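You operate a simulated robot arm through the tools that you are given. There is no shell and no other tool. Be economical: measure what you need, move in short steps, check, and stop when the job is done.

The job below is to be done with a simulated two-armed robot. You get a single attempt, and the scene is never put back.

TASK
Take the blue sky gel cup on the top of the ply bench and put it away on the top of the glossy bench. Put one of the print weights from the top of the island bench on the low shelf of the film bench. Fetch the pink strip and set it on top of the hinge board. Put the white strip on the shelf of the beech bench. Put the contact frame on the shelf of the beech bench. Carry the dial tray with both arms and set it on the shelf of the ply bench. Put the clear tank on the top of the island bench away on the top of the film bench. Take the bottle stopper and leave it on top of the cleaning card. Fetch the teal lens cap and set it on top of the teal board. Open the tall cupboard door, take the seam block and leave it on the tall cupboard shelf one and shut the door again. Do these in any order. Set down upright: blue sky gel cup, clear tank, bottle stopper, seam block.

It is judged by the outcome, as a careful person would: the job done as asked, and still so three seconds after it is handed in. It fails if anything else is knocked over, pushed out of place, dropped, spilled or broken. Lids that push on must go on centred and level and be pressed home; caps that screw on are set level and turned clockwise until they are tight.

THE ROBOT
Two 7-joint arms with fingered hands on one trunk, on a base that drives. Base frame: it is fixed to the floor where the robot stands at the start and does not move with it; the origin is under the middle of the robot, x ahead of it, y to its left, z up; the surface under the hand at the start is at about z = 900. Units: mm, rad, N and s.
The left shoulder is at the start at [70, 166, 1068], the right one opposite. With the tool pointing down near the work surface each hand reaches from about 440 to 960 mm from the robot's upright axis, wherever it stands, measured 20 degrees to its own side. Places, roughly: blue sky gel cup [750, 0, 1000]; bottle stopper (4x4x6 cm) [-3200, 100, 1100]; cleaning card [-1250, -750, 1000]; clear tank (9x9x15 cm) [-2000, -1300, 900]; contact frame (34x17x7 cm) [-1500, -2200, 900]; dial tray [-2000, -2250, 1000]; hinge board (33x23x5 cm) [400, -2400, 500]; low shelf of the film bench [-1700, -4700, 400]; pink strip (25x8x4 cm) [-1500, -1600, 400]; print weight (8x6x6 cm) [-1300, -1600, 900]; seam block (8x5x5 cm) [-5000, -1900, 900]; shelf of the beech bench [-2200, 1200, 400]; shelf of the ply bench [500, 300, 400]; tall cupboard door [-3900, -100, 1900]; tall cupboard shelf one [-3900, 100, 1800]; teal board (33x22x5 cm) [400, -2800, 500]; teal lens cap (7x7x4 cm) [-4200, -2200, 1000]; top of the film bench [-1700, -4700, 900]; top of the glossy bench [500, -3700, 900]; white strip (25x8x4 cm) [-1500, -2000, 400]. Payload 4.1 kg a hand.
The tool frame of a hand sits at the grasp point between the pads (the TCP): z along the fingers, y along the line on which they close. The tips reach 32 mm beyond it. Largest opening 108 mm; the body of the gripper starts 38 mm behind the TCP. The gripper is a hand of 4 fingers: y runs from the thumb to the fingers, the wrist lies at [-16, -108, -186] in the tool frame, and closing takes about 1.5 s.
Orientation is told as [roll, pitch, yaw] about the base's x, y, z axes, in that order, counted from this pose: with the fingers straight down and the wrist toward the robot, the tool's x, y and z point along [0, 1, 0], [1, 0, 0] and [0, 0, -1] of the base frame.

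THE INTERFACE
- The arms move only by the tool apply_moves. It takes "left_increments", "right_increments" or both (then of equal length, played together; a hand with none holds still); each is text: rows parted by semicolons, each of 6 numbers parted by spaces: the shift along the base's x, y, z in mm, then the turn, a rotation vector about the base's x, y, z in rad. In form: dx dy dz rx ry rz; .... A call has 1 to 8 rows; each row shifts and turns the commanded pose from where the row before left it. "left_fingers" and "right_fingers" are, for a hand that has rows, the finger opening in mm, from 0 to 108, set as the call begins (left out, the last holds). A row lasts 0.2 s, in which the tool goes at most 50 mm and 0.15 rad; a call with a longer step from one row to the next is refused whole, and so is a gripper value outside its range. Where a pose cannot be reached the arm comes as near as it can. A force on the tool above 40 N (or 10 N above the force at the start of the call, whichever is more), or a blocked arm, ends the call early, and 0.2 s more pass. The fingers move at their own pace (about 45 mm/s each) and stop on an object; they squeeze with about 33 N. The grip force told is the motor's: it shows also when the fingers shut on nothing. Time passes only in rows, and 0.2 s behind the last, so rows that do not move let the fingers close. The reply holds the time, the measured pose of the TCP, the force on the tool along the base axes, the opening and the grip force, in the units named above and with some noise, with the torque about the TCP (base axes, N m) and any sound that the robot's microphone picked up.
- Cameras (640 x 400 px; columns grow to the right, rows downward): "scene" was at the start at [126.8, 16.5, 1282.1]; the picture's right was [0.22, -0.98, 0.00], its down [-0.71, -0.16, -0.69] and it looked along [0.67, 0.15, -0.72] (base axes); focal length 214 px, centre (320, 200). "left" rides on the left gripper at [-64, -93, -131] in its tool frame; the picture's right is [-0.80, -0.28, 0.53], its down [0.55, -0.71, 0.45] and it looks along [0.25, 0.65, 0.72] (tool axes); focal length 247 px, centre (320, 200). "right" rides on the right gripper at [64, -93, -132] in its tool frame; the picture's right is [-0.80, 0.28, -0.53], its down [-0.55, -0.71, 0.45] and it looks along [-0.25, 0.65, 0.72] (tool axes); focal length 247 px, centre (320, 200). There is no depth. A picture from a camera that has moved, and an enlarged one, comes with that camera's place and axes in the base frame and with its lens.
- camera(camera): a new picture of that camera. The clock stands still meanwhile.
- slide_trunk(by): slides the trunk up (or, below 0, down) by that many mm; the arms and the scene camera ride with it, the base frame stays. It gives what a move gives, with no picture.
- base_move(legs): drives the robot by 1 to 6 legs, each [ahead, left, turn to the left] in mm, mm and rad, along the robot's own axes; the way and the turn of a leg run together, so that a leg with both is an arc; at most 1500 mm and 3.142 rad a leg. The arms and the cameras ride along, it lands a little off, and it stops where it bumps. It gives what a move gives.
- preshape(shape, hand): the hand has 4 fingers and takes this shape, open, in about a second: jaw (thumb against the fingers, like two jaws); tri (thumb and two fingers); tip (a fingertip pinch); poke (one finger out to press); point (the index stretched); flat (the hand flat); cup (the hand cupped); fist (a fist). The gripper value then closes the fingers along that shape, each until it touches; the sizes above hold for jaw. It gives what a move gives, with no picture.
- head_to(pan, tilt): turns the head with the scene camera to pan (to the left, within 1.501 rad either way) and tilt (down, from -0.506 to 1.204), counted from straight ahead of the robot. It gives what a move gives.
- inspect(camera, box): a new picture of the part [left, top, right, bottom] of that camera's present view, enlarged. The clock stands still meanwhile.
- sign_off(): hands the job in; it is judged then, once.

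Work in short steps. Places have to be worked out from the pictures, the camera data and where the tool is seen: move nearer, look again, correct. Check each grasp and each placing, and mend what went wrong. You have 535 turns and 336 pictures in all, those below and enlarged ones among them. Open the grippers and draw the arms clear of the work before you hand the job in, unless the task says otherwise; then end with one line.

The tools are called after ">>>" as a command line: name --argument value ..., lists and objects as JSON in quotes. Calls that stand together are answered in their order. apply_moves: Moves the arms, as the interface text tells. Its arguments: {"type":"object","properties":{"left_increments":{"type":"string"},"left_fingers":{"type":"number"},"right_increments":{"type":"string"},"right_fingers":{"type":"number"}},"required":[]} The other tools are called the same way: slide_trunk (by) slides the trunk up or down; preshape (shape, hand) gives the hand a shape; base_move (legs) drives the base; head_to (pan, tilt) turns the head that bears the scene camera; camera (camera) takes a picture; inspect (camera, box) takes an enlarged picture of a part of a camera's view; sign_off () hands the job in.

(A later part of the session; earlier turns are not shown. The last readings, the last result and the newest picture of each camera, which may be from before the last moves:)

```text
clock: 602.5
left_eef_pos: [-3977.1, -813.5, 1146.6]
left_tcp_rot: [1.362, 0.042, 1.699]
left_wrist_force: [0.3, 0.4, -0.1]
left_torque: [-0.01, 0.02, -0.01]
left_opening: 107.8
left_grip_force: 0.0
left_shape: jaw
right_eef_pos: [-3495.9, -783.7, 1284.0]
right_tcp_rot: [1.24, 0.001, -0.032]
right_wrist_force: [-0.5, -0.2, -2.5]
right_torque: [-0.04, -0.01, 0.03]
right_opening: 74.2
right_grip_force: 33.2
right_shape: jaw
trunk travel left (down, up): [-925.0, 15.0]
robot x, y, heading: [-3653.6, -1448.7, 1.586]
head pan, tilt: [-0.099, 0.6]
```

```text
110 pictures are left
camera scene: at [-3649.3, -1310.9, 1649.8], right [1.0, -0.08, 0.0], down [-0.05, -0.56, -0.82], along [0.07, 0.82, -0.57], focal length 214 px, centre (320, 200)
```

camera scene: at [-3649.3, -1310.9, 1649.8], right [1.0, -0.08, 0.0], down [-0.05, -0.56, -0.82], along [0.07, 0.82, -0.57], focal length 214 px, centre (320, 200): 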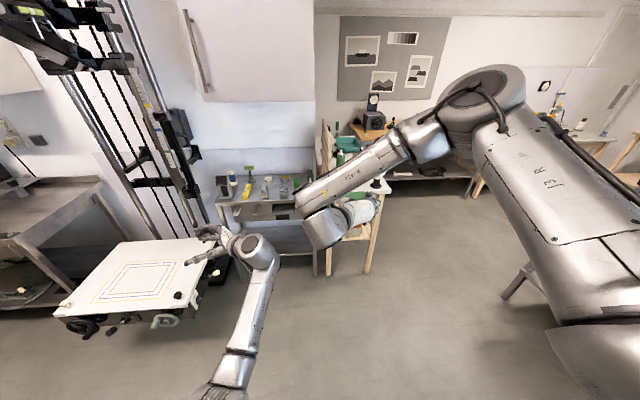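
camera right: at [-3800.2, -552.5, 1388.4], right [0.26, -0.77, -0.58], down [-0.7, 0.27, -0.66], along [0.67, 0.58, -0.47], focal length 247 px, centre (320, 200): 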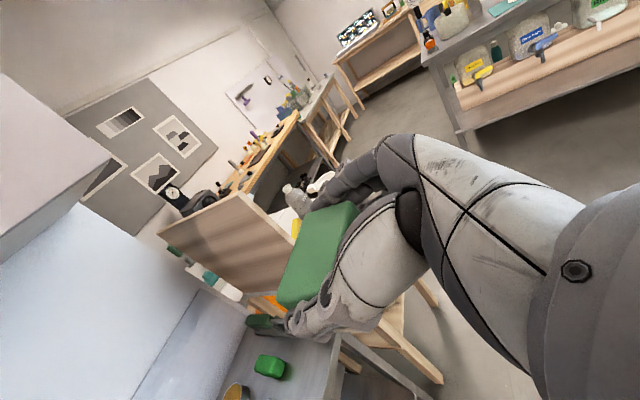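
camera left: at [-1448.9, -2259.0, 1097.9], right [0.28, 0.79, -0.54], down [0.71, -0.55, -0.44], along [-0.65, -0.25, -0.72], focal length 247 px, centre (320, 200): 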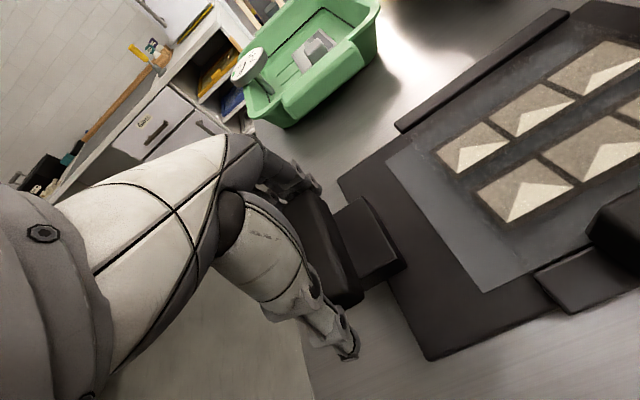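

Good, no blocking. Now I'll yaw -90° so the hand points forward.

>>> apply_moves --left_increments "0 0 0 0 0 -0.145;0 0 0 0 0 -0.145;0 0 0 0 0 -0.145;0 0 0 0 0 -0.145;0 0 0 0 0 -0.145;0 0 0 0 0 -0.145;0 0 0 0 0 -0.145;0 0 0 0 0 -0.145"

>>> apply_moves --left_increments "0 0 0 0 0 -0.145;0 0 0 0 0 -0.145;0 0 0 0 0 -0.145;0 0 0 0 0 -0.1;0 0 0 0 0 0"

>>> camera --camera "scene"

```text
clock: 604.4
left_eef_pos: [-3978.7, -814.8, 1145.0]
left_tcp_rot: [1.359, 0.042, 0.537]
left_wrist_force: [1.2, -0.4, -0.4]
left_torque: [0.02, 0.0, -0.03]
left_opening: 107.8
left_grip_force: 0.0
left_shape: jaw
right_eef_pos: [-3496.5, -784.2, 1285.5]
right_tcp_rot: [1.24, -0.001, -0.035]
right_wrist_force: [0.4, 0.6, -1.6]
right_torque: [-0.03, -0.02, -0.01]
right_opening: 74.0
right_grip_force: 33.0
right_shape: jaw
trunk travel left (down, up): [-925.0, 15.0]
robot x, y, heading: [-3653.5, -1448.6, 1.592]
head pan, tilt: [-0.099, 0.6]
```

```text
clock: 605.5
left_eef_pos: [-3977.0, -813.3, 1146.7]
left_tcp_rot: [1.362, 0.042, 0.003]
left_wrist_force: [0.3, 0.3, -0.5]
left_torque: [0.0, 0.01, -0.01]
left_opening: 108.0
left_grip_force: 0.1
left_shape: jaw
right_eef_pos: [-3495.6, -783.2, 1285.1]
right_tcp_rot: [1.241, 0.0, -0.033]
right_wrist_force: [0.4, 0.0, -2.7]
right_torque: [-0.04, -0.03, 0.01]
right_opening: 74.1
right_grip_force: 33.0
right_shape: jaw
trunk travel left (down, up): [-925.0, 15.0]
robot x, y, heading: [-3653.4, -1450.5, 1.591]
head pan, tilt: [-0.099, 0.6]
```

```text
109 pictures are left
camera scene: at [-3649.2, -1311.6, 1649.9], right [1.0, -0.08, 0.0], down [-0.05, -0.56, -0.82], along [0.07, 0.82, -0.57], focal length 214 px, centre (320, 200)
```

scene: 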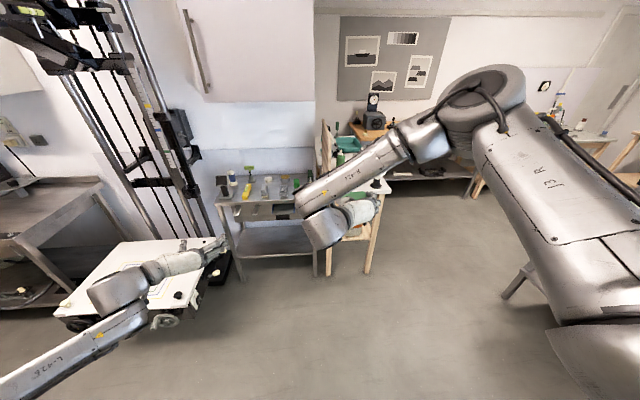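

The left elbow is out again, and the hand points forward with a sideways grip, which is right for the door handle. I'll raise it to handle height and pull the right hand (with the block) back out of the door's way.

>>> apply_moves --left_increments "16 0 46 0 0 0;16 0 46 0 0 0;16 0 46 0 0 0;16 0 46 0 0 0;16 0 46 0 0 0;16 0 46 0 0 0;16 0 46 0 0 0;16 0 46 0 0 0" --right_increments "0 -25 -15 0 0 0;0 -25 -15 0 0 0;0 -25 -15 0 0 0;0 -25 -15 0 0 0;0 -25 -15 0 0 0;0 -25 -15 0 0 0;0 0 -15 0 0 0;0 0 -15 0 0 0"

>>> base_move --legs '[[0, 0, -0.02], [300, 250, 0]]'

>>> head_to --pan 0.2 --tilt 0.15

>>> camera --camera "scene"

```text
clock: 607.4
left_eef_pos: [-3848.0, -813.8, 1514.1]
left_tcp_rot: [1.36, 0.043, 0.004]
left_wrist_force: [0.0, 0.1, -0.2]
left_torque: [-0.01, 0.01, 0.01]
left_opening: 108.0
left_grip_force: 0.0
left_shape: jaw
right_eef_pos: [-3494.0, -933.8, 1163.7]
right_tcp_rot: [1.24, 0.001, -0.035]
right_wrist_force: [-0.5, 0.2, -2.2]
right_torque: [-0.01, 0.03, 0.01]
right_opening: 74.2
right_grip_force: 33.1
right_shape: jaw
trunk travel left (down, up): [-925.0, 15.0]
robot x, y, heading: [-3657.6, -1450.5, 1.587]
head pan, tilt: [-0.099, 0.6]
```

```text
clock: 610.1
left_eef_pos: [-4084.9, -507.5, 1515.0]
left_tcp_rot: [1.363, 0.044, -0.016]
left_wrist_force: [-0.6, 0.6, -0.1]
left_torque: [0.04, 0.02, 0.01]
left_opening: 108.1
left_grip_force: 0.1
left_shape: jaw
right_eef_pos: [-3732.9, -634.6, 1164.1]
right_tcp_rot: [1.241, 0.002, -0.055]
right_wrist_force: [0.0, -0.3, -2.4]
right_torque: [-0.03, 0.0, -0.02]
right_opening: 74.4
right_grip_force: 33.1
right_shape: jaw
trunk travel left (down, up): [-925.0, 15.0]
robot x, y, heading: [-3905.6, -1143.2, 1.573]
head pan, tilt: [-0.099, 0.6]
```

```text
clock: 611.0
left_eef_pos: [-4085.1, -505.0, 1513.7]
left_tcp_rot: [1.362, 0.043, -0.016]
left_wrist_force: [-0.1, -0.4, 0.5]
left_torque: [-0.02, -0.01, 0.03]
left_opening: 108.1
left_grip_force: 0.0
left_shape: jaw
right_eef_pos: [-3734.3, -633.0, 1163.6]
right_tcp_rot: [1.236, -0.002, -0.054]
right_wrist_force: [1.0, -0.2, -0.8]
right_torque: [-0.01, -0.01, 0.0]
right_opening: 74.3
right_grip_force: 33.1
right_shape: jaw
trunk travel left (down, up): [-925.0, 15.0]
robot x, y, heading: [-3899.8, -1142.6, 1.57]
head pan, tilt: [0.201, 0.15]
```

```text
108 pictures are left
camera scene: at [-3922.7, -1003.4, 1691.1], right [0.98, 0.2, 0.0], down [0.03, -0.15, -0.99], along [-0.2, 0.97, -0.15], focal length 214 px, centre (320, 200)
```

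scene: 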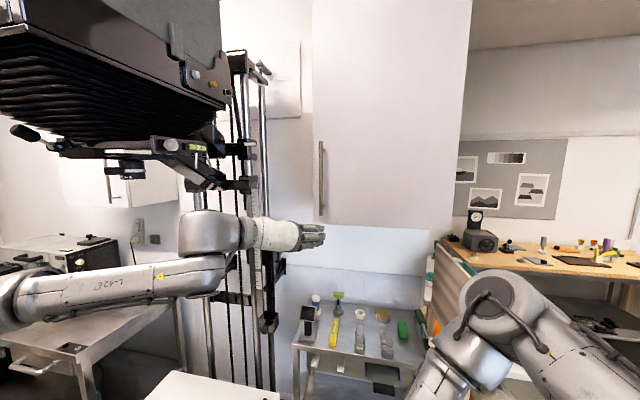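

The handle bar is at about [-4098, -127]. I'll drive 200 closer and align the left hand in front of it.

>>> base_move --legs '[[200, 0, 0]]'

>>> apply_moves --left_increments "-6 25 20 0 0 0;-6 25 25 0 0 0;0 25 20 0 0 0" --left_fingers 90

>>> camera --camera "left"

>>> camera --camera "scene"

```text
clock: 612.6
left_eef_pos: [-4085.9, -313.3, 1516.5]
left_tcp_rot: [1.365, 0.041, -0.014]
left_wrist_force: [-0.5, 0.2, -0.2]
left_torque: [0.01, 0.02, 0.04]
left_opening: 108.0
left_grip_force: 0.1
left_shape: jaw
right_eef_pos: [-3734.2, -439.2, 1165.5]
right_tcp_rot: [1.242, 0.003, -0.053]
right_wrist_force: [0.6, -0.7, -2.1]
right_torque: [-0.02, -0.01, 0.01]
right_opening: 74.3
right_grip_force: 33.0
right_shape: jaw
trunk travel left (down, up): [-925.0, 15.0]
robot x, y, heading: [-3900.7, -947.4, 1.57]
head pan, tilt: [0.201, 0.15]
```

```text
clock: 613.4
left_eef_pos: [-4097.2, -230.2, 1578.5]
left_tcp_rot: [1.359, 0.044, -0.015]
left_wrist_force: [0.4, 0.9, -0.8]
left_torque: [-0.02, 0.01, 0.0]
left_opening: 90.1
left_grip_force: 0.1
left_shape: jaw
right_eef_pos: [-3734.2, -433.4, 1163.2]
right_tcp_rot: [1.239, 0.002, -0.053]
right_wrist_force: [0.5, -0.7, -2.0]
right_torque: [-0.01, 0.03, -0.04]
right_opening: 74.5
right_grip_force: 32.5
right_shape: jaw
trunk travel left (down, up): [-925.0, 15.0]
robot x, y, heading: [-3899.3, -949.1, 1.573]
head pan, tilt: [0.201, 0.15]
```

```text
107 pictures are left
camera left: at [-4195.0, -370.9, 1547.2], right [-0.32, 0.36, -0.88], down [-0.68, 0.56, 0.47], along [0.66, 0.74, 0.06], focal length 247 px, centre (320, 200)
```

left: 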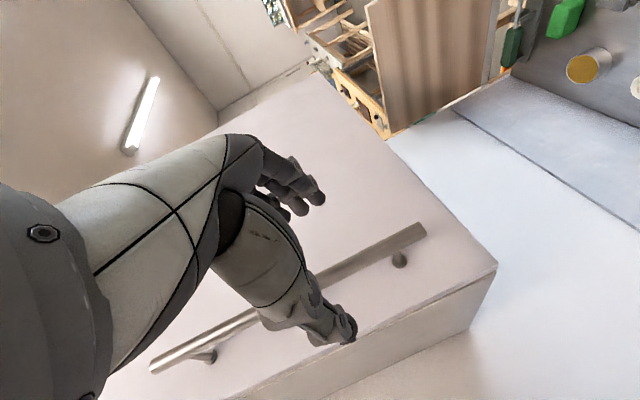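

```text
106 pictures are left
camera scene: at [-3921.3, -804.1, 1691.0], right [0.98, 0.2, 0.0], down [0.03, -0.15, -0.99], along [-0.2, 0.97, -0.15], focal length 214 px, centre (320, 200)
```

scene: 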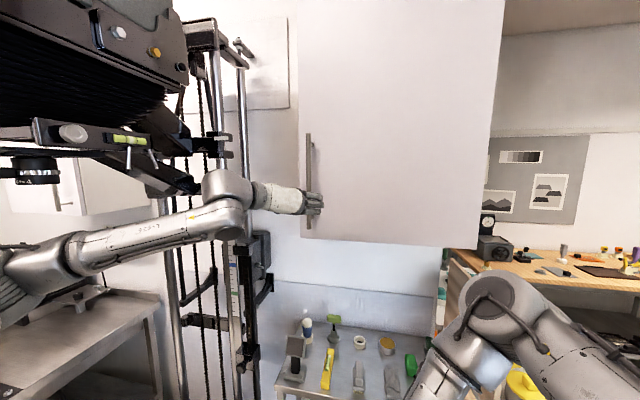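

The bar runs about 8 mm to the right of the hand's axis. I'll correct and advance 60 mm.

>>> apply_moves --left_increments "4 30 0 0 0 0;4 30 0 0 0 0"

>>> camera --camera "left"

```text
clock: 614.0
left_eef_pos: [-4088.7, -168.5, 1577.5]
left_tcp_rot: [1.359, 0.045, -0.015]
left_wrist_force: [0.3, -1.3, 0.2]
left_torque: [-0.02, -0.02, -0.01]
left_opening: 90.1
left_grip_force: 0.2
left_shape: jaw
right_eef_pos: [-3734.7, -432.3, 1162.2]
right_tcp_rot: [1.235, 0.002, -0.053]
right_wrist_force: [0.3, 0.6, -1.6]
right_torque: [-0.01, -0.01, 0.01]
right_opening: 74.4
right_grip_force: 32.7
right_shape: jaw
trunk travel left (down, up): [-925.0, 15.0]
robot x, y, heading: [-3902.8, -945.1, 1.575]
head pan, tilt: [0.201, 0.15]
```

```text
105 pictures are left
camera left: at [-4185.3, -308.9, 1546.3], right [-0.32, 0.36, -0.88], down [-0.68, 0.56, 0.47], along [0.66, 0.74, 0.06], focal length 247 px, centre (320, 200)
```

left: 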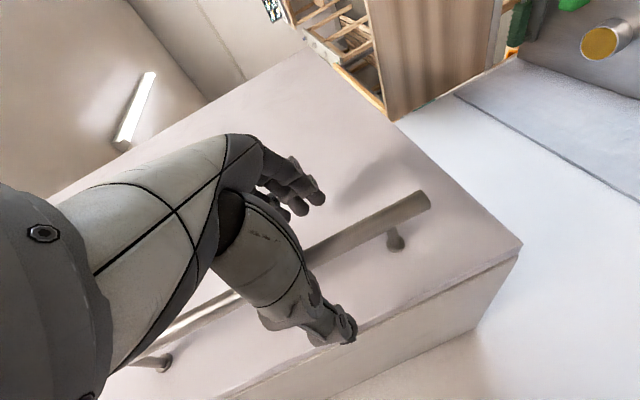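

>>> apply_moves --left_increments "0 10 0 0 0 0;0 10 0 0 0 0"

>>> camera --camera "left"

>>> inspect --camera "scene" --box '[240, 110, 400, 260]'

```text
clock: 614.6
left_eef_pos: [-4089.6, -150.4, 1577.5]
left_tcp_rot: [1.359, 0.044, -0.015]
left_wrist_force: [0.2, -0.5, -0.4]
left_torque: [0.0, 0.03, 0.03]
left_opening: 90.3
left_grip_force: 0.1
left_shape: jaw
right_eef_pos: [-3734.0, -433.7, 1162.9]
right_tcp_rot: [1.238, 0.001, -0.053]
right_wrist_force: [-0.4, 0.3, -2.7]
right_torque: [-0.02, 0.0, 0.0]
right_opening: 74.2
right_grip_force: 32.8
right_shape: jaw
trunk travel left (down, up): [-925.0, 15.0]
robot x, y, heading: [-3901.7, -946.9, 1.571]
head pan, tilt: [0.201, 0.15]
```

```text
104 pictures are left
camera left: at [-4185.7, -291.0, 1546.4], right [-0.32, 0.36, -0.88], down [-0.68, 0.56, 0.47], along [0.66, 0.74, 0.06], focal length 247 px, centre (320, 200)
```

left: 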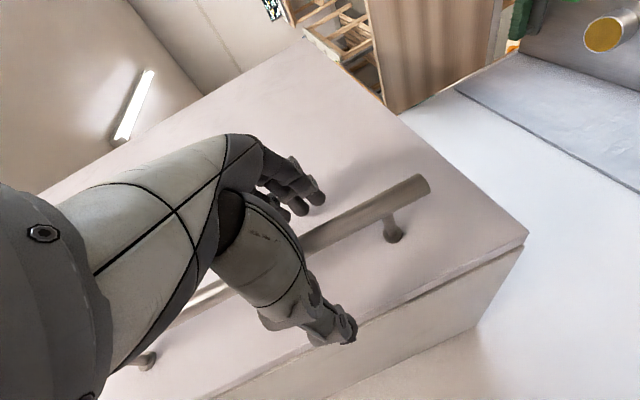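

```text
2.67 times, centred on (320, 185) of scene
camera zoom: at [-3921.0, -804.0, 1691.0], right [0.98, 0.2, 0.0], down [0.03, -0.15, -0.99], along [-0.2, 0.97, -0.15], focal length 572 px, centre (320, 240)
```

zoom: 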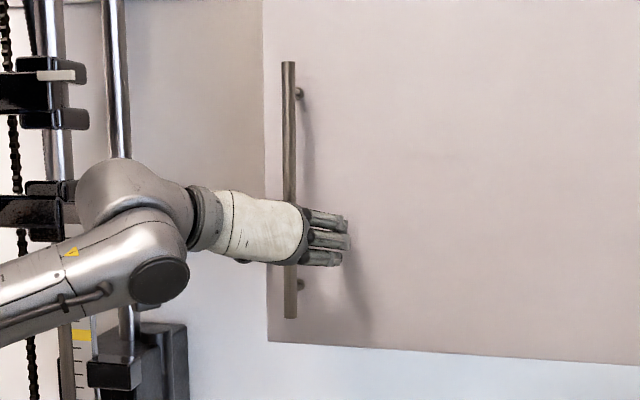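

The bar is between the thumb and fingers, nearer the fingers. I'll centre by +8 in x, go 6 mm deeper and close.

>>> apply_moves --left_increments "8 3 0 0 0 0;0 3 0 0 0 0"

>>> apply_moves --left_increments "0 0 0 0 0 0;0 0 0 0 0 0;0 0 0 0 0 0;0 0 0 0 0 0;0 0 0 0 0 0;0 0 0 0 0 0;0 0 0 0 0 0;0 0 0 0 0 0" --left_fingers 0

>>> camera --camera "left"

```text
clock: 615.2
left_eef_pos: [-4082.2, -145.1, 1577.2]
left_tcp_rot: [1.362, 0.042, -0.013]
left_wrist_force: [-0.1, 0.0, -0.4]
left_torque: [0.02, -0.01, -0.01]
left_opening: 90.3
left_grip_force: 0.1
left_shape: jaw
right_eef_pos: [-3733.7, -435.1, 1163.4]
right_tcp_rot: [1.236, 0.004, -0.052]
right_wrist_force: [0.8, -0.1, -2.2]
right_torque: [0.01, 0.01, 0.04]
right_opening: 74.1
right_grip_force: 32.7
right_shape: jaw
trunk travel left (down, up): [-925.0, 15.0]
robot x, y, heading: [-3904.7, -944.8, 1.572]
head pan, tilt: [0.201, 0.15]
```

```text
clock: 617.0
left_eef_pos: [-4083.7, -146.9, 1578.4]
left_tcp_rot: [1.361, 0.041, -0.013]
left_wrist_force: [-4.8, -0.2, 1.2]
left_torque: [0.03, 0.01, -0.01]
left_opening: 1.8
left_grip_force: 33.1
left_shape: jaw
right_eef_pos: [-3735.7, -434.5, 1164.8]
right_tcp_rot: [1.239, -0.001, -0.052]
right_wrist_force: [0.2, 0.2, -2.5]
right_torque: [-0.03, 0.02, -0.02]
right_opening: 74.2
right_grip_force: 33.4
right_shape: jaw
trunk travel left (down, up): [-925.0, 15.0]
robot x, y, heading: [-3903.0, -947.8, 1.572]
head pan, tilt: [0.201, 0.15]
```

```text
102 pictures are left
camera left: at [-4181.2, -287.7, 1547.3], right [-0.32, 0.36, -0.88], down [-0.68, 0.56, 0.47], along [0.66, 0.75, 0.07], focal length 247 px, centre (320, 200)
```

left: 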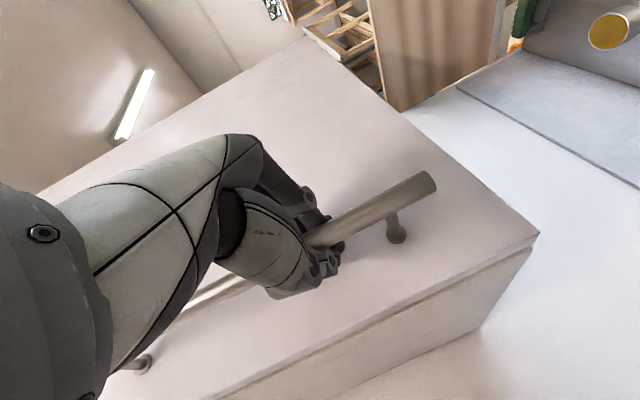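

The fingers have closed around the bar like a hook. I'll pull gently along the door's arc, a short test first.

>>> apply_moves --left_increments "2 -24 0 0 0 0;3 -25 0 0 0 0;5 -24 0 0 0 0"

>>> camera --camera "scene"

```text
clock: 617.8
left_eef_pos: [-4072.4, -221.2, 1578.5]
left_tcp_rot: [1.361, 0.041, -0.016]
left_wrist_force: [-0.2, 0.3, -0.2]
left_torque: [0.02, -0.02, -0.01]
left_opening: 1.3
left_grip_force: 32.9
left_shape: jaw
right_eef_pos: [-3734.7, -435.4, 1164.7]
right_tcp_rot: [1.24, 0.0, -0.052]
right_wrist_force: [1.0, 0.0, -2.4]
right_torque: [-0.04, -0.01, -0.02]
right_opening: 74.4
right_grip_force: 32.8
right_shape: jaw
trunk travel left (down, up): [-925.0, 15.0]
robot x, y, heading: [-3901.7, -949.6, 1.569]
head pan, tilt: [0.201, 0.15]
```

```text
101 pictures are left
camera scene: at [-3923.0, -807.3, 1691.3], right [0.98, 0.2, 0.0], down [0.03, -0.15, -0.99], along [-0.2, 0.97, -0.15], focal length 214 px, centre (320, 200)
```

scene: 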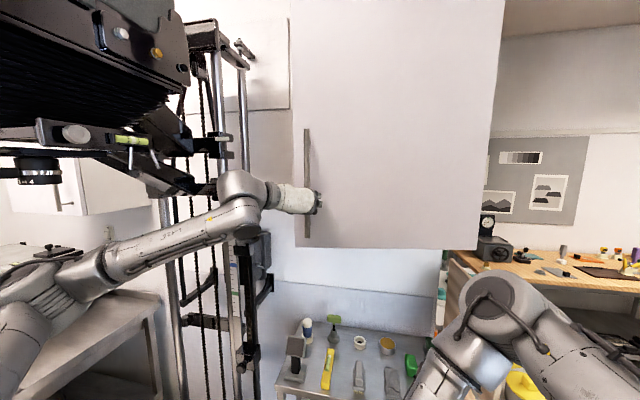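

The door is following. I'll continue along the arc.

>>> apply_moves --left_increments "6 -24 0 0 0 0;13 -47 0 0 0 0;18 -46 0 0 0 0;22 -44 0 0 0 0;26 -42 0 0 0 0"

>>> camera --camera "scene"

```text
clock: 619.0
left_eef_pos: [-3987.8, -410.8, 1578.5]
left_tcp_rot: [1.358, 0.045, -0.014]
left_wrist_force: [7.9, 4.8, 1.4]
left_torque: [0.05, -0.1, 0.08]
left_opening: 0.0
left_grip_force: 32.8
left_shape: jaw
left hand out of reach, approached as far as the arm can: row 5
right_eef_pos: [-3729.7, -433.1, 1163.5]
right_tcp_rot: [1.236, 0.006, -0.053]
right_wrist_force: [-0.1, -0.2, -2.4]
right_torque: [-0.03, 0.01, 0.01]
right_opening: 74.5
right_grip_force: 33.4
right_shape: jaw
trunk travel left (down, up): [-925.0, 15.0]
robot x, y, heading: [-3901.9, -949.8, 1.569]
head pan, tilt: [0.201, 0.15]
```

```text
100 pictures are left
camera scene: at [-3915.7, -803.7, 1691.2], right [0.98, 0.2, 0.0], down [0.03, -0.15, -0.99], along [-0.2, 0.97, -0.15], focal length 214 px, centre (320, 200)
```

scene: 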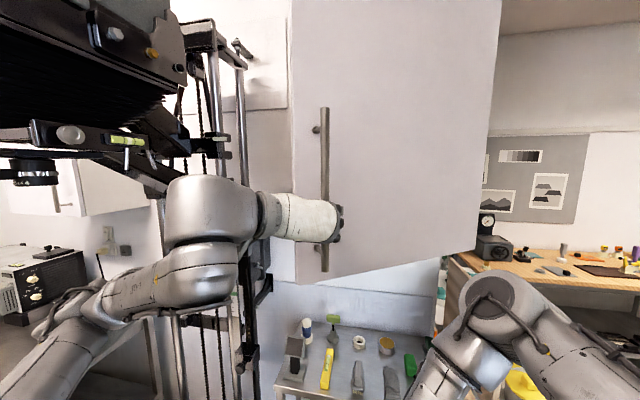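

The door is about 33° open and the arm is near its inner limit. I'll continue by moving the base back and right along the arc.

>>> base_move --legs '[[-76, -73, 0], [-56, -80, 0]]'

>>> camera --camera "scene"

```text
clock: 621.0
left_eef_pos: [-3844.7, -538.1, 1577.1]
left_tcp_rot: [1.36, 0.041, -0.013]
left_wrist_force: [3.1, 7.8, 6.3]
left_torque: [0.04, -0.12, 0.03]
left_opening: 0.9
left_grip_force: 32.8
left_shape: jaw
right_eef_pos: [-3584.9, -562.2, 1162.8]
right_tcp_rot: [1.235, -0.001, -0.052]
right_wrist_force: [-0.1, -0.1, -2.6]
right_torque: [-0.03, -0.04, 0.01]
right_opening: 74.4
right_grip_force: 33.7
right_shape: jaw
trunk travel left (down, up): [-925.0, 15.0]
robot x, y, heading: [-3747.6, -1079.0, 1.567]
head pan, tilt: [0.201, 0.15]
```

```text
99 pictures are left
camera scene: at [-3773.6, -932.5, 1691.1], right [0.98, 0.2, 0.0], down [0.03, -0.15, -0.99], along [-0.2, 0.97, -0.15], focal length 214 px, centre (320, 200)
```

scene: 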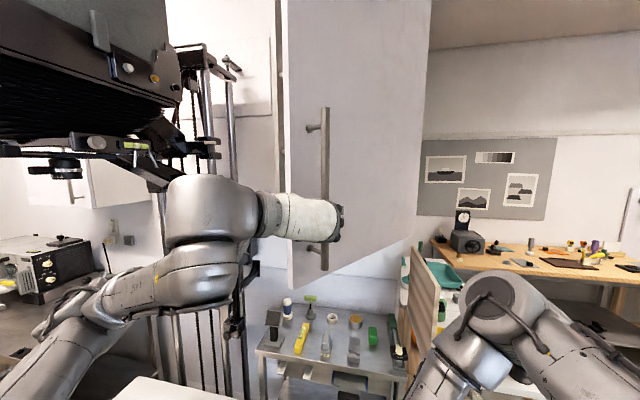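

Now it's about 57° open. Two more legs.

>>> base_move --legs '[[-40, -91, 0], [-18, -85, 0]]'

>>> camera --camera "scene"

```text
clock: 622.8
left_eef_pos: [-3679.3, -598.8, 1576.9]
left_tcp_rot: [1.362, 0.034, -0.009]
left_wrist_force: [-3.1, 2.0, 0.7]
left_torque: [0.01, -0.01, -0.1]
left_opening: 0.8
left_grip_force: 33.0
left_shape: jaw
right_eef_pos: [-3418.9, -622.4, 1165.2]
right_tcp_rot: [1.237, -0.008, -0.049]
right_wrist_force: [-0.2, -0.2, -2.4]
right_torque: [-0.02, 0.03, -0.07]
right_opening: 74.3
right_grip_force: 32.9
right_shape: jaw
trunk travel left (down, up): [-925.0, 15.0]
robot x, y, heading: [-3576.9, -1136.5, 1.574]
head pan, tilt: [0.201, 0.15]
```

```text
98 pictures are left
camera scene: at [-3609.1, -993.1, 1690.9], right [0.98, 0.2, 0.01], down [0.04, -0.15, -0.99], along [-0.2, 0.97, -0.15], focal length 214 px, centre (320, 200)
```

scene: 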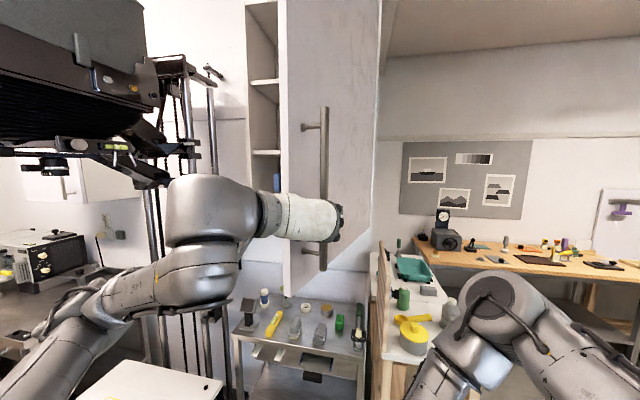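

The door is about 76° open, and shelf one shows at about z=1770. I'll release the handle and back the left hand out.

>>> apply_moves --left_increments "0 0 0 0 0 0;0 0 0 0 0 0;0 0 0 0 0 0;0 -20 0 0 0 0;0 -40 0 0 0 0;-20 -40 0 0 0 0;-40 0 0 0 0 0;-45 0 0 0 0 0" --left_fingers 70

>>> camera --camera "scene"

```text
clock: 624.6
left_eef_pos: [-3756.1, -602.8, 1577.4]
left_tcp_rot: [1.362, 0.041, -0.008]
left_wrist_force: [-0.9, -0.6, 0.2]
left_torque: [-0.01, -0.03, -0.02]
left_opening: 69.7
left_grip_force: 0.1
left_shape: jaw
left hand out of reach, approached as far as the arm can: row 4, 5, 6
right_eef_pos: [-3412.4, -623.7, 1165.4]
right_tcp_rot: [1.239, 0.0, -0.048]
right_wrist_force: [0.8, -0.6, -1.9]
right_torque: [-0.03, 0.03, -0.04]
right_opening: 74.2
right_grip_force: 33.3
right_shape: jaw
trunk travel left (down, up): [-925.0, 15.0]
robot x, y, heading: [-3575.7, -1136.5, 1.574]
head pan, tilt: [0.201, 0.15]
```

```text
97 pictures are left
camera scene: at [-3599.5, -995.5, 1691.3], right [0.98, 0.2, 0.0], down [0.03, -0.15, -0.99], along [-0.2, 0.97, -0.15], focal length 214 px, centre (320, 200)
```

scene: 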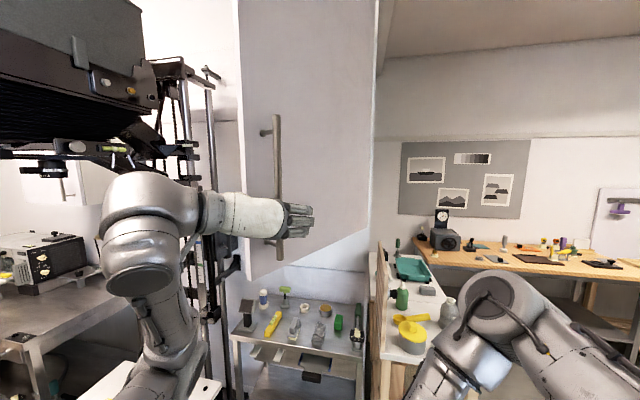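

The arm could not retract, so the door swung partly back with the bar still inside the hand. I'll push it open again and back off with the base instead.

>>> apply_moves --left_increments "40 0 0 0 0 0;45 0 0 0 0 0;40 0 0 0 0 0"

>>> base_move --legs '[[-150, 0, 0]]'

>>> camera --camera "scene"

```text
clock: 625.4
left_eef_pos: [-3628.1, -600.7, 1578.3]
left_tcp_rot: [1.364, 0.042, -0.009]
left_wrist_force: [2.3, 0.5, -0.3]
left_torque: [-0.01, -0.01, -0.03]
left_opening: 68.3
left_grip_force: 0.1
left_shape: jaw
right_eef_pos: [-3409.8, -623.4, 1164.2]
right_tcp_rot: [1.239, 0.001, -0.05]
right_wrist_force: [-0.6, -0.3, -2.1]
right_torque: [0.0, 0.02, 0.0]
right_opening: 74.4
right_grip_force: 32.4
right_shape: jaw
trunk travel left (down, up): [-925.0, 15.0]
robot x, y, heading: [-3569.3, -1133.5, 1.57]
head pan, tilt: [0.201, 0.15]
```

```text
clock: 626.8
left_eef_pos: [-3626.1, -747.5, 1575.6]
left_tcp_rot: [1.362, 0.043, -0.01]
left_wrist_force: [0.7, 0.4, -0.7]
left_torque: [0.04, -0.04, 0.0]
left_opening: 69.8
left_grip_force: 0.1
left_shape: jaw
right_eef_pos: [-3408.3, -771.2, 1164.0]
right_tcp_rot: [1.237, 0.0, -0.05]
right_wrist_force: [-0.3, 1.2, -2.0]
right_torque: [-0.01, -0.05, -0.02]
right_opening: 74.3
right_grip_force: 33.0
right_shape: jaw
trunk travel left (down, up): [-925.0, 15.0]
robot x, y, heading: [-3577.0, -1285.6, 1.57]
head pan, tilt: [0.201, 0.15]
```

```text
96 pictures are left
camera scene: at [-3596.0, -1141.4, 1690.9], right [0.98, 0.2, 0.0], down [0.03, -0.15, -0.99], along [-0.2, 0.97, -0.15], focal length 214 px, centre (320, 200)
```

scene: 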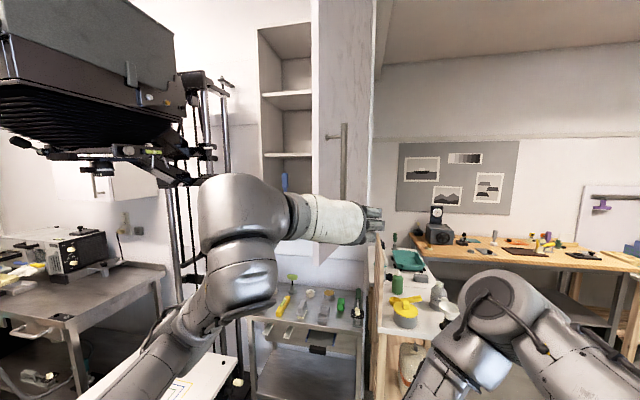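

The door stands about 81° open. To make room for the right arm, I'll push it further from inside with the closed left hand, using base moves.

>>> apply_moves --left_increments "0 0 0 0 0 0;0 0 0 0 0 0;0 0 0 0 0 0;0 0 0 0 0 0" --left_fingers 10

>>> base_move --legs '[[0, 190, 0], [190, 0, 0], [0, -270, 0]]'

>>> camera --camera "scene"

```text
clock: 627.8
left_eef_pos: [-3626.4, -750.3, 1578.0]
left_tcp_rot: [1.361, 0.042, -0.011]
left_wrist_force: [-0.7, -0.7, 0.2]
left_torque: [-0.02, -0.01, 0.01]
left_opening: 10.5
left_grip_force: 0.1
left_shape: jaw
right_eef_pos: [-3409.0, -772.0, 1163.7]
right_tcp_rot: [1.241, 0.002, -0.051]
right_wrist_force: [0.2, 0.9, -1.3]
right_torque: [0.0, 0.02, 0.0]
right_opening: 74.4
right_grip_force: 32.9
right_shape: jaw
trunk travel left (down, up): [-925.0, 15.0]
robot x, y, heading: [-3578.6, -1286.2, 1.57]
head pan, tilt: [0.201, 0.15]
```

```text
clock: 632.0
left_eef_pos: [-3548.3, -556.3, 1577.5]
left_tcp_rot: [1.364, 0.04, -0.013]
left_wrist_force: [0.2, 0.6, 0.1]
left_torque: [-0.01, 0.01, 0.02]
left_opening: 10.0
left_grip_force: 0.1
left_shape: jaw
right_eef_pos: [-3329.1, -581.0, 1165.3]
right_tcp_rot: [1.237, 0.0, -0.053]
right_wrist_force: [0.5, 0.5, -2.5]
right_torque: [-0.02, 0.0, -0.03]
right_opening: 74.1
right_grip_force: 32.7
right_shape: jaw
trunk travel left (down, up): [-925.0, 15.0]
robot x, y, heading: [-3495.5, -1094.8, 1.573]
head pan, tilt: [0.201, 0.15]
```

```text
95 pictures are left
camera scene: at [-3517.4, -952.3, 1691.2], right [0.98, 0.2, 0.0], down [0.03, -0.15, -0.99], along [-0.2, 0.97, -0.15], focal length 214 px, centre (320, 200)
```

scene: 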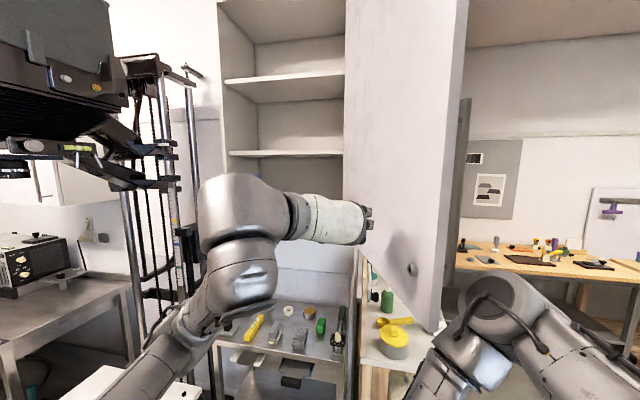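

The door is now open past 90°. I'll back off a little, strafe left in front of the cupboard, and park the left hand lower and out to the left.

>>> base_move --legs '[[-120, 0, 0], [0, 425, 0]]'

>>> apply_moves --left_increments "-30 0 -35 0 0 0;-30 0 -35 0 0 0;-30 0 -35 0 0 0;-30 0 -35 0 0 0;-30 0 -35 0 0 0;-30 0 -35 0 0 0;-20 0 -35 0 0 0;0 0 -35 0 0 0" --right_increments "-10 0 45 0 0 0;-10 0 45 0 0 0;-10 0 45 0 0 0;-10 0 45 0 0 0;-10 0 45 0 0 0;-10 0 45 0 0 0;-10 0 45 0 0 0;-10 0 45 0 0 0"

>>> camera --camera "scene"

```text
clock: 635.4
left_eef_pos: [-3970.6, -677.8, 1577.6]
left_tcp_rot: [1.364, 0.042, -0.01]
left_wrist_force: [-0.2, -0.1, -0.3]
left_torque: [0.01, -0.02, 0.03]
left_opening: 10.2
left_grip_force: 0.0
left_shape: jaw
right_eef_pos: [-3752.0, -701.3, 1164.6]
right_tcp_rot: [1.24, 0.005, -0.05]
right_wrist_force: [0.7, -0.5, -1.9]
right_torque: [0.0, 0.0, 0.02]
right_opening: 74.5
right_grip_force: 32.7
right_shape: jaw
trunk travel left (down, up): [-925.0, 15.0]
robot x, y, heading: [-3922.6, -1215.5, 1.575]
head pan, tilt: [0.201, 0.15]
```

```text
clock: 637.2
left_eef_pos: [-4144.1, -638.0, 1291.1]
left_tcp_rot: [1.366, 0.04, -0.012]
left_wrist_force: [0.0, 0.2, 0.6]
left_torque: [0.0, 0.01, 0.03]
left_opening: 10.1
left_grip_force: 0.0
left_shape: jaw
left hand out of reach, approached as far as the arm can: row 2, 3, 4, 5
right_eef_pos: [-3832.7, -703.7, 1525.7]
right_tcp_rot: [1.241, 0.001, -0.05]
right_wrist_force: [0.2, 0.2, -2.0]
right_torque: [-0.03, -0.02, 0.02]
right_opening: 74.2
right_grip_force: 33.6
right_shape: jaw
trunk travel left (down, up): [-925.0, 15.0]
robot x, y, heading: [-3918.2, -1210.9, 1.569]
head pan, tilt: [0.201, 0.15]
```

```text
94 pictures are left
camera scene: at [-3940.4, -1077.0, 1691.7], right [0.98, 0.2, 0.0], down [0.03, -0.14, -0.99], along [-0.2, 0.97, -0.15], focal length 214 px, centre (320, 200)
```

scene: 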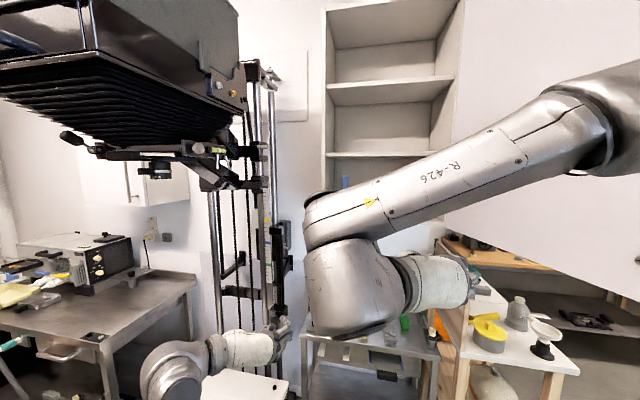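

Shelf one is in view, free. I'll raise the block to z≈1850, then drive in front of the cupboard.

>>> apply_moves --right_increments "0 0 46 0 0 0;0 0 46 0 0 0;0 0 46 0 0 0;0 0 46 0 0 0;0 0 46 0 0 0;0 0 46 0 0 0;0 0 46 0 0 0;0 0 10 0 0 0"

>>> base_move --legs '[[0, -40, 0], [330, 0, 0]]'

>>> head_to --pan 0.1 --tilt -0.1

>>> camera --camera "scene"

>>> camera --camera "right"

```text
clock: 639.0
left_eef_pos: [-4145.4, -634.8, 1289.5]
left_tcp_rot: [1.363, 0.043, -0.01]
left_wrist_force: [0.2, -0.5, 0.4]
left_torque: [0.02, 0.01, 0.0]
left_opening: 10.2
left_grip_force: 0.0
left_shape: jaw
right_eef_pos: [-3832.5, -702.3, 1856.5]
right_tcp_rot: [1.24, 0.001, -0.05]
right_wrist_force: [0.7, -1.1, -2.1]
right_torque: [-0.05, -0.03, 0.01]
right_opening: 74.0
right_grip_force: 33.0
right_shape: jaw
trunk travel left (down, up): [-925.0, 15.0]
robot x, y, heading: [-3918.2, -1212.4, 1.572]
head pan, tilt: [0.201, 0.15]
```

```text
clock: 641.7
left_eef_pos: [-4107.9, -310.0, 1290.4]
left_tcp_rot: [1.365, 0.042, -0.007]
left_wrist_force: [0.5, -0.1, 0.7]
left_torque: [0.02, 0.02, 0.02]
left_opening: 10.0
left_grip_force: 0.0
left_shape: jaw
right_eef_pos: [-3795.7, -377.4, 1857.5]
right_tcp_rot: [1.242, 0.001, -0.047]
right_wrist_force: [0.0, -0.7, -1.8]
right_torque: [-0.05, 0.0, 0.03]
right_opening: 74.3
right_grip_force: 33.0
right_shape: jaw
trunk travel left (down, up): [-925.0, 15.0]
robot x, y, heading: [-3880.2, -882.8, 1.579]
head pan, tilt: [0.201, 0.15]
```

```text
clock: 642.5
left_eef_pos: [-4108.0, -306.6, 1289.5]
left_tcp_rot: [1.363, 0.041, -0.007]
left_wrist_force: [0.0, -0.7, -0.2]
left_torque: [0.0, 0.02, 0.02]
left_opening: 10.1
left_grip_force: 0.0
left_shape: jaw
right_eef_pos: [-3797.0, -372.5, 1856.5]
right_tcp_rot: [1.239, 0.003, -0.047]
right_wrist_force: [0.6, 0.8, -1.9]
right_torque: [-0.03, -0.03, 0.0]
right_opening: 74.3
right_grip_force: 32.8
right_shape: jaw
trunk travel left (down, up): [-925.0, 15.0]
robot x, y, heading: [-3883.1, -884.7, 1.58]
head pan, tilt: [0.099, -0.099]
```

```text
93 pictures are left
camera scene: at [-3892.7, -748.9, 1713.8], right [0.99, 0.1, 0.0], down [-0.01, 0.1, -1.0], along [-0.1, 0.99, 0.1], focal length 214 px, centre (320, 200)
```

scene: 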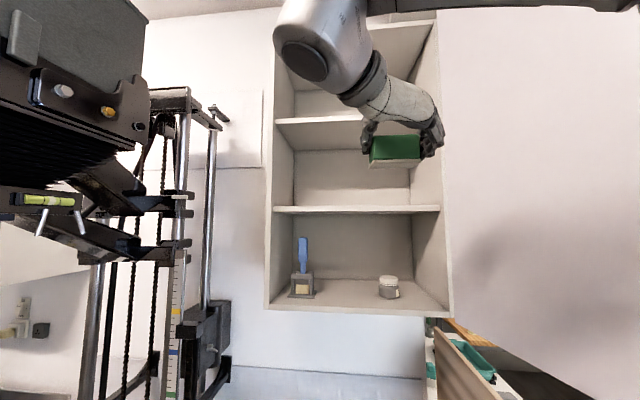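

```text
92 pictures are left
camera right: at [-3894.3, -471.2, 1960.1], right [0.25, -0.78, -0.58], down [-0.69, 0.28, -0.66], along [0.68, 0.57, -0.47], focal length 247 px, centre (320, 200)
```

right: 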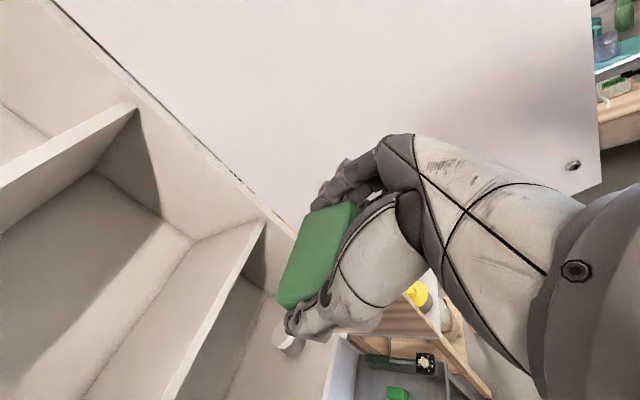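

The view is very clear: shelf one's top is at z≈1766 and its front edge at y≈-92. I'll drive 130 closer and carry the block in at x≈-3862.

>>> base_move --legs '[[130, 0, 0]]'

>>> apply_moves --right_increments "-20 30 -2 0 0 0;-20 40 -2 0 0 0;-20 40 -2 0 0 0;-5 40 -2 0 0 0;0 40 -2 0 0 0;0 30 0 0 0 0"

>>> camera --camera "scene"

>>> camera --camera "right"

```text
clock: 643.7
left_eef_pos: [-4107.9, -181.1, 1290.8]
left_tcp_rot: [1.364, 0.041, -0.006]
left_wrist_force: [0.6, -1.2, 0.5]
left_torque: [-0.01, 0.03, -0.01]
left_opening: 10.1
left_grip_force: 0.0
left_shape: jaw
right_eef_pos: [-3797.2, -249.7, 1857.3]
right_tcp_rot: [1.242, 0.002, -0.047]
right_wrist_force: [-0.3, -0.1, -2.4]
right_torque: [-0.04, 0.01, 0.0]
right_opening: 74.2
right_grip_force: 33.1
right_shape: jaw
trunk travel left (down, up): [-925.0, 15.0]
robot x, y, heading: [-3881.5, -751.5, 1.573]
head pan, tilt: [0.099, -0.099]
```

```text
clock: 645.1
left_eef_pos: [-4109.8, -177.4, 1288.6]
left_tcp_rot: [1.362, 0.04, -0.007]
left_wrist_force: [0.3, -0.5, -0.3]
left_torque: [0.0, -0.04, 0.02]
left_opening: 10.2
left_grip_force: 0.1
left_shape: jaw
right_eef_pos: [-3865.5, -31.3, 1844.6]
right_tcp_rot: [1.238, -0.001, -0.047]
right_wrist_force: [-0.8, 0.2, -1.9]
right_torque: [-0.04, -0.01, 0.0]
right_opening: 74.1
right_grip_force: 33.0
right_shape: jaw
right hand out of reach, approached as far as the arm can: row 6
trunk travel left (down, up): [-925.0, 15.0]
robot x, y, heading: [-3880.5, -758.9, 1.577]
head pan, tilt: [0.099, -0.099]
```

```text
91 pictures are left
camera scene: at [-3895.6, -618.4, 1713.6], right [0.99, 0.1, 0.0], down [-0.01, 0.1, -1.0], along [-0.1, 0.99, 0.1], focal length 214 px, centre (320, 200)
```

scene: 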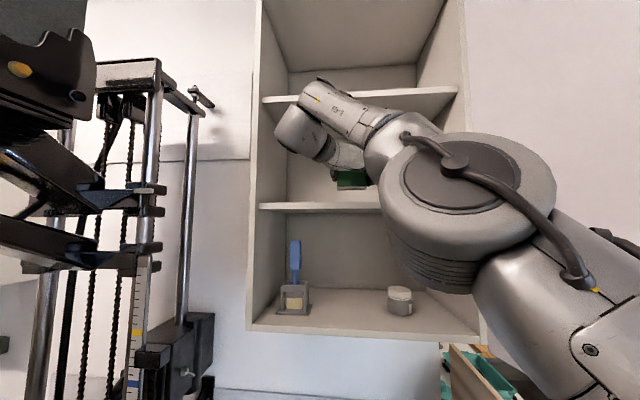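

```text
90 pictures are left
camera right: at [-3963.2, -129.9, 1948.4], right [0.25, -0.78, -0.58], down [-0.69, 0.28, -0.67], along [0.68, 0.57, -0.47], focal length 247 px, centre (320, 200)
```

right: 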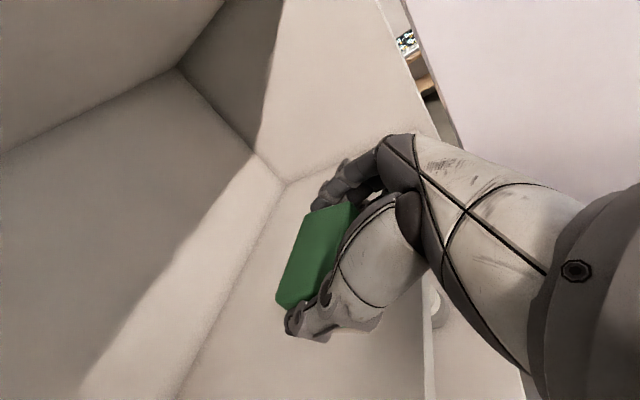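

The block is inside over shelf one. I'll lower it to contact.

>>> apply_moves --right_increments "0 0 -12 0 0 0;0 0 -8 0 0 0;0 0 -5 0 0 0;0 0 -3 0 0 0;0 0 -2 0 0 0;0 0 -2 0 0 0"

```text
clock: 646.5
left_eef_pos: [-4108.3, -179.6, 1289.5]
left_tcp_rot: [1.362, 0.041, -0.007]
left_wrist_force: [-0.2, -0.3, 0.1]
left_torque: [-0.01, -0.02, -0.01]
left_opening: 9.8
left_grip_force: 0.0
left_shape: jaw
right_eef_pos: [-3861.6, -34.5, 1815.3]
right_tcp_rot: [1.239, 0.001, -0.048]
right_wrist_force: [-0.2, 0.7, -2.6]
right_torque: [-0.03, -0.01, -0.01]
right_opening: 74.3
right_grip_force: 33.3
right_shape: jaw
trunk travel left (down, up): [-925.0, 15.0]
robot x, y, heading: [-3882.3, -756.9, 1.577]
head pan, tilt: [0.099, -0.099]
```

>>> apply_moves --right_increments "0 0 -2 0 0 0;0 0 -2 0 0 0;0 0 -2 0 0 0;0 0 -2 0 0 0;0 0 -2 0 0 0"

>>> camera --camera "right"

```text
clock: 647.7
left_eef_pos: [-4108.1, -179.1, 1289.8]
left_tcp_rot: [1.364, 0.042, -0.008]
left_wrist_force: [-0.5, -0.4, -0.2]
left_torque: [-0.03, -0.03, 0.01]
left_opening: 9.9
left_grip_force: 0.0
left_shape: jaw
right_eef_pos: [-3861.8, -35.3, 1805.7]
right_tcp_rot: [1.24, 0.001, -0.047]
right_wrist_force: [0.2, 2.9, 7.1]
right_torque: [0.01, 0.07, -0.04]
right_opening: 73.9
right_grip_force: 32.8
right_shape: jaw
trunk travel left (down, up): [-925.0, 15.0]
robot x, y, heading: [-3882.9, -756.1, 1.573]
head pan, tilt: [0.099, -0.099]
```

```text
89 pictures are left
camera right: at [-3959.4, -134.0, 1909.2], right [0.25, -0.77, -0.58], down [-0.69, 0.28, -0.66], along [0.68, 0.57, -0.47], focal length 247 px, centre (320, 200)
```

right: 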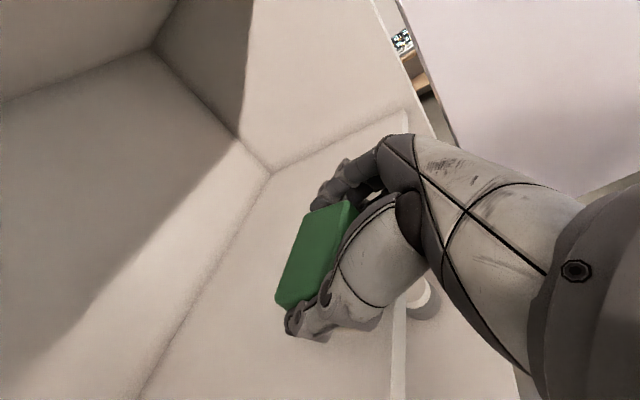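

Contact. I'll release and withdraw straight back.

>>> apply_moves --right_increments "0 0 0.5 0 0 0;0 0 0 0 0 0;0 0 0 0 0 0;0 0 0 0 0 0;0 -10 3 0 0 0;0 -25 8 0 0 0;0 -40 12 0 0 0;0 -45 10 0 0 0" --right_fingers 104

>>> camera --camera "right"

```text
clock: 649.5
left_eef_pos: [-4107.7, -181.9, 1289.8]
left_tcp_rot: [1.365, 0.045, -0.008]
left_wrist_force: [-0.2, -0.4, 0.8]
left_torque: [0.04, 0.01, 0.01]
left_opening: 9.9
left_grip_force: 0.0
left_shape: jaw
right_eef_pos: [-3860.6, -160.7, 1837.1]
right_tcp_rot: [1.24, 0.004, -0.047]
right_wrist_force: [-0.6, -0.4, 0.8]
right_torque: [0.0, -0.01, 0.0]
right_opening: 104.1
right_grip_force: 0.2
right_shape: jaw
trunk travel left (down, up): [-925.0, 15.0]
robot x, y, heading: [-3881.5, -754.6, 1.575]
head pan, tilt: [0.099, -0.099]
```

```text
88 pictures are left
camera right: at [-3958.5, -258.7, 1941.9], right [0.25, -0.77, -0.58], down [-0.7, 0.28, -0.66], along [0.68, 0.57, -0.47], focal length 247 px, centre (320, 200)
```

right: 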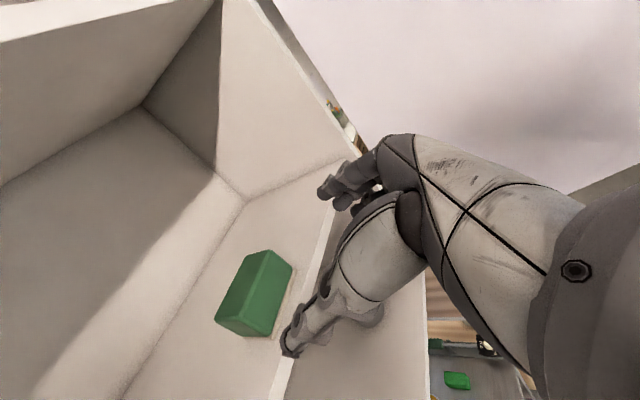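

The seam block stands upright on shelf one. Now to close the door: I'll back out, make a fist with the right hand, and go around to the door's outer side.

>>> base_move --legs '[[-560, 0, 0]]'

>>> apply_moves --right_increments "0 0 -45 0 0 0;0 0 -45 0 0 0;0 0 -45 0 0 0;0 0 -45 0 0 0;0 0 0 0 0 0" --right_fingers 0

>>> base_move --legs '[[0, -520, 0]]'

>>> camera --camera "scene"

```text
clock: 652.8
left_eef_pos: [-4107.3, -739.6, 1288.2]
left_tcp_rot: [1.362, 0.042, -0.007]
left_wrist_force: [0.2, 0.5, -1.0]
left_torque: [0.03, 0.01, 0.0]
left_opening: 10.0
left_grip_force: 0.0
left_shape: jaw
right_eef_pos: [-3859.3, -715.0, 1837.7]
right_tcp_rot: [1.237, 0.003, -0.045]
right_wrist_force: [-0.5, 0.5, 1.0]
right_torque: [0.03, 0.01, 0.0]
right_opening: 103.8
right_grip_force: 0.1
right_shape: jaw
trunk travel left (down, up): [-925.0, 15.0]
robot x, y, heading: [-3878.8, -1318.2, 1.577]
head pan, tilt: [0.099, -0.099]
```

```text
clock: 654.0
left_eef_pos: [-4107.2, -740.8, 1289.2]
left_tcp_rot: [1.363, 0.042, -0.007]
left_wrist_force: [-0.1, -0.1, -0.6]
left_torque: [-0.01, 0.02, 0.0]
left_opening: 10.0
left_grip_force: 0.1
left_shape: jaw
right_eef_pos: [-3859.9, -716.6, 1656.0]
right_tcp_rot: [1.239, 0.003, -0.046]
right_wrist_force: [0.9, 0.5, -0.2]
right_torque: [-0.02, -0.01, -0.01]
right_opening: 0.3
right_grip_force: 0.0
right_shape: jaw
trunk travel left (down, up): [-925.0, 15.0]
robot x, y, heading: [-3880.3, -1320.0, 1.577]
head pan, tilt: [0.099, -0.099]
```

```text
clock: 657.0
left_eef_pos: [-3582.7, -738.6, 1288.5]
left_tcp_rot: [1.363, 0.04, -0.008]
left_wrist_force: [-0.9, 0.1, -0.2]
left_torque: [-0.02, 0.0, -0.01]
left_opening: 9.9
left_grip_force: 0.1
left_shape: jaw
right_eef_pos: [-3338.1, -715.6, 1655.7]
right_tcp_rot: [1.239, -0.001, -0.047]
right_wrist_force: [0.8, 0.3, 0.2]
right_torque: [0.0, 0.02, -0.03]
right_opening: 0.0
right_grip_force: 32.4
right_shape: jaw
trunk travel left (down, up): [-925.0, 15.0]
robot x, y, heading: [-3353.9, -1317.2, 1.57]
head pan, tilt: [0.099, -0.099]
```

```text
87 pictures are left
camera scene: at [-3368.3, -1180.8, 1713.9], right [0.99, 0.1, 0.0], down [-0.01, 0.1, -1.0], along [-0.1, 0.99, 0.1], focal length 214 px, centre (320, 200)
```

scene: 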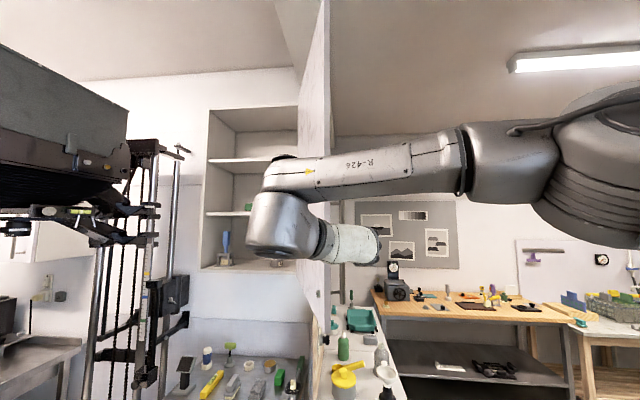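

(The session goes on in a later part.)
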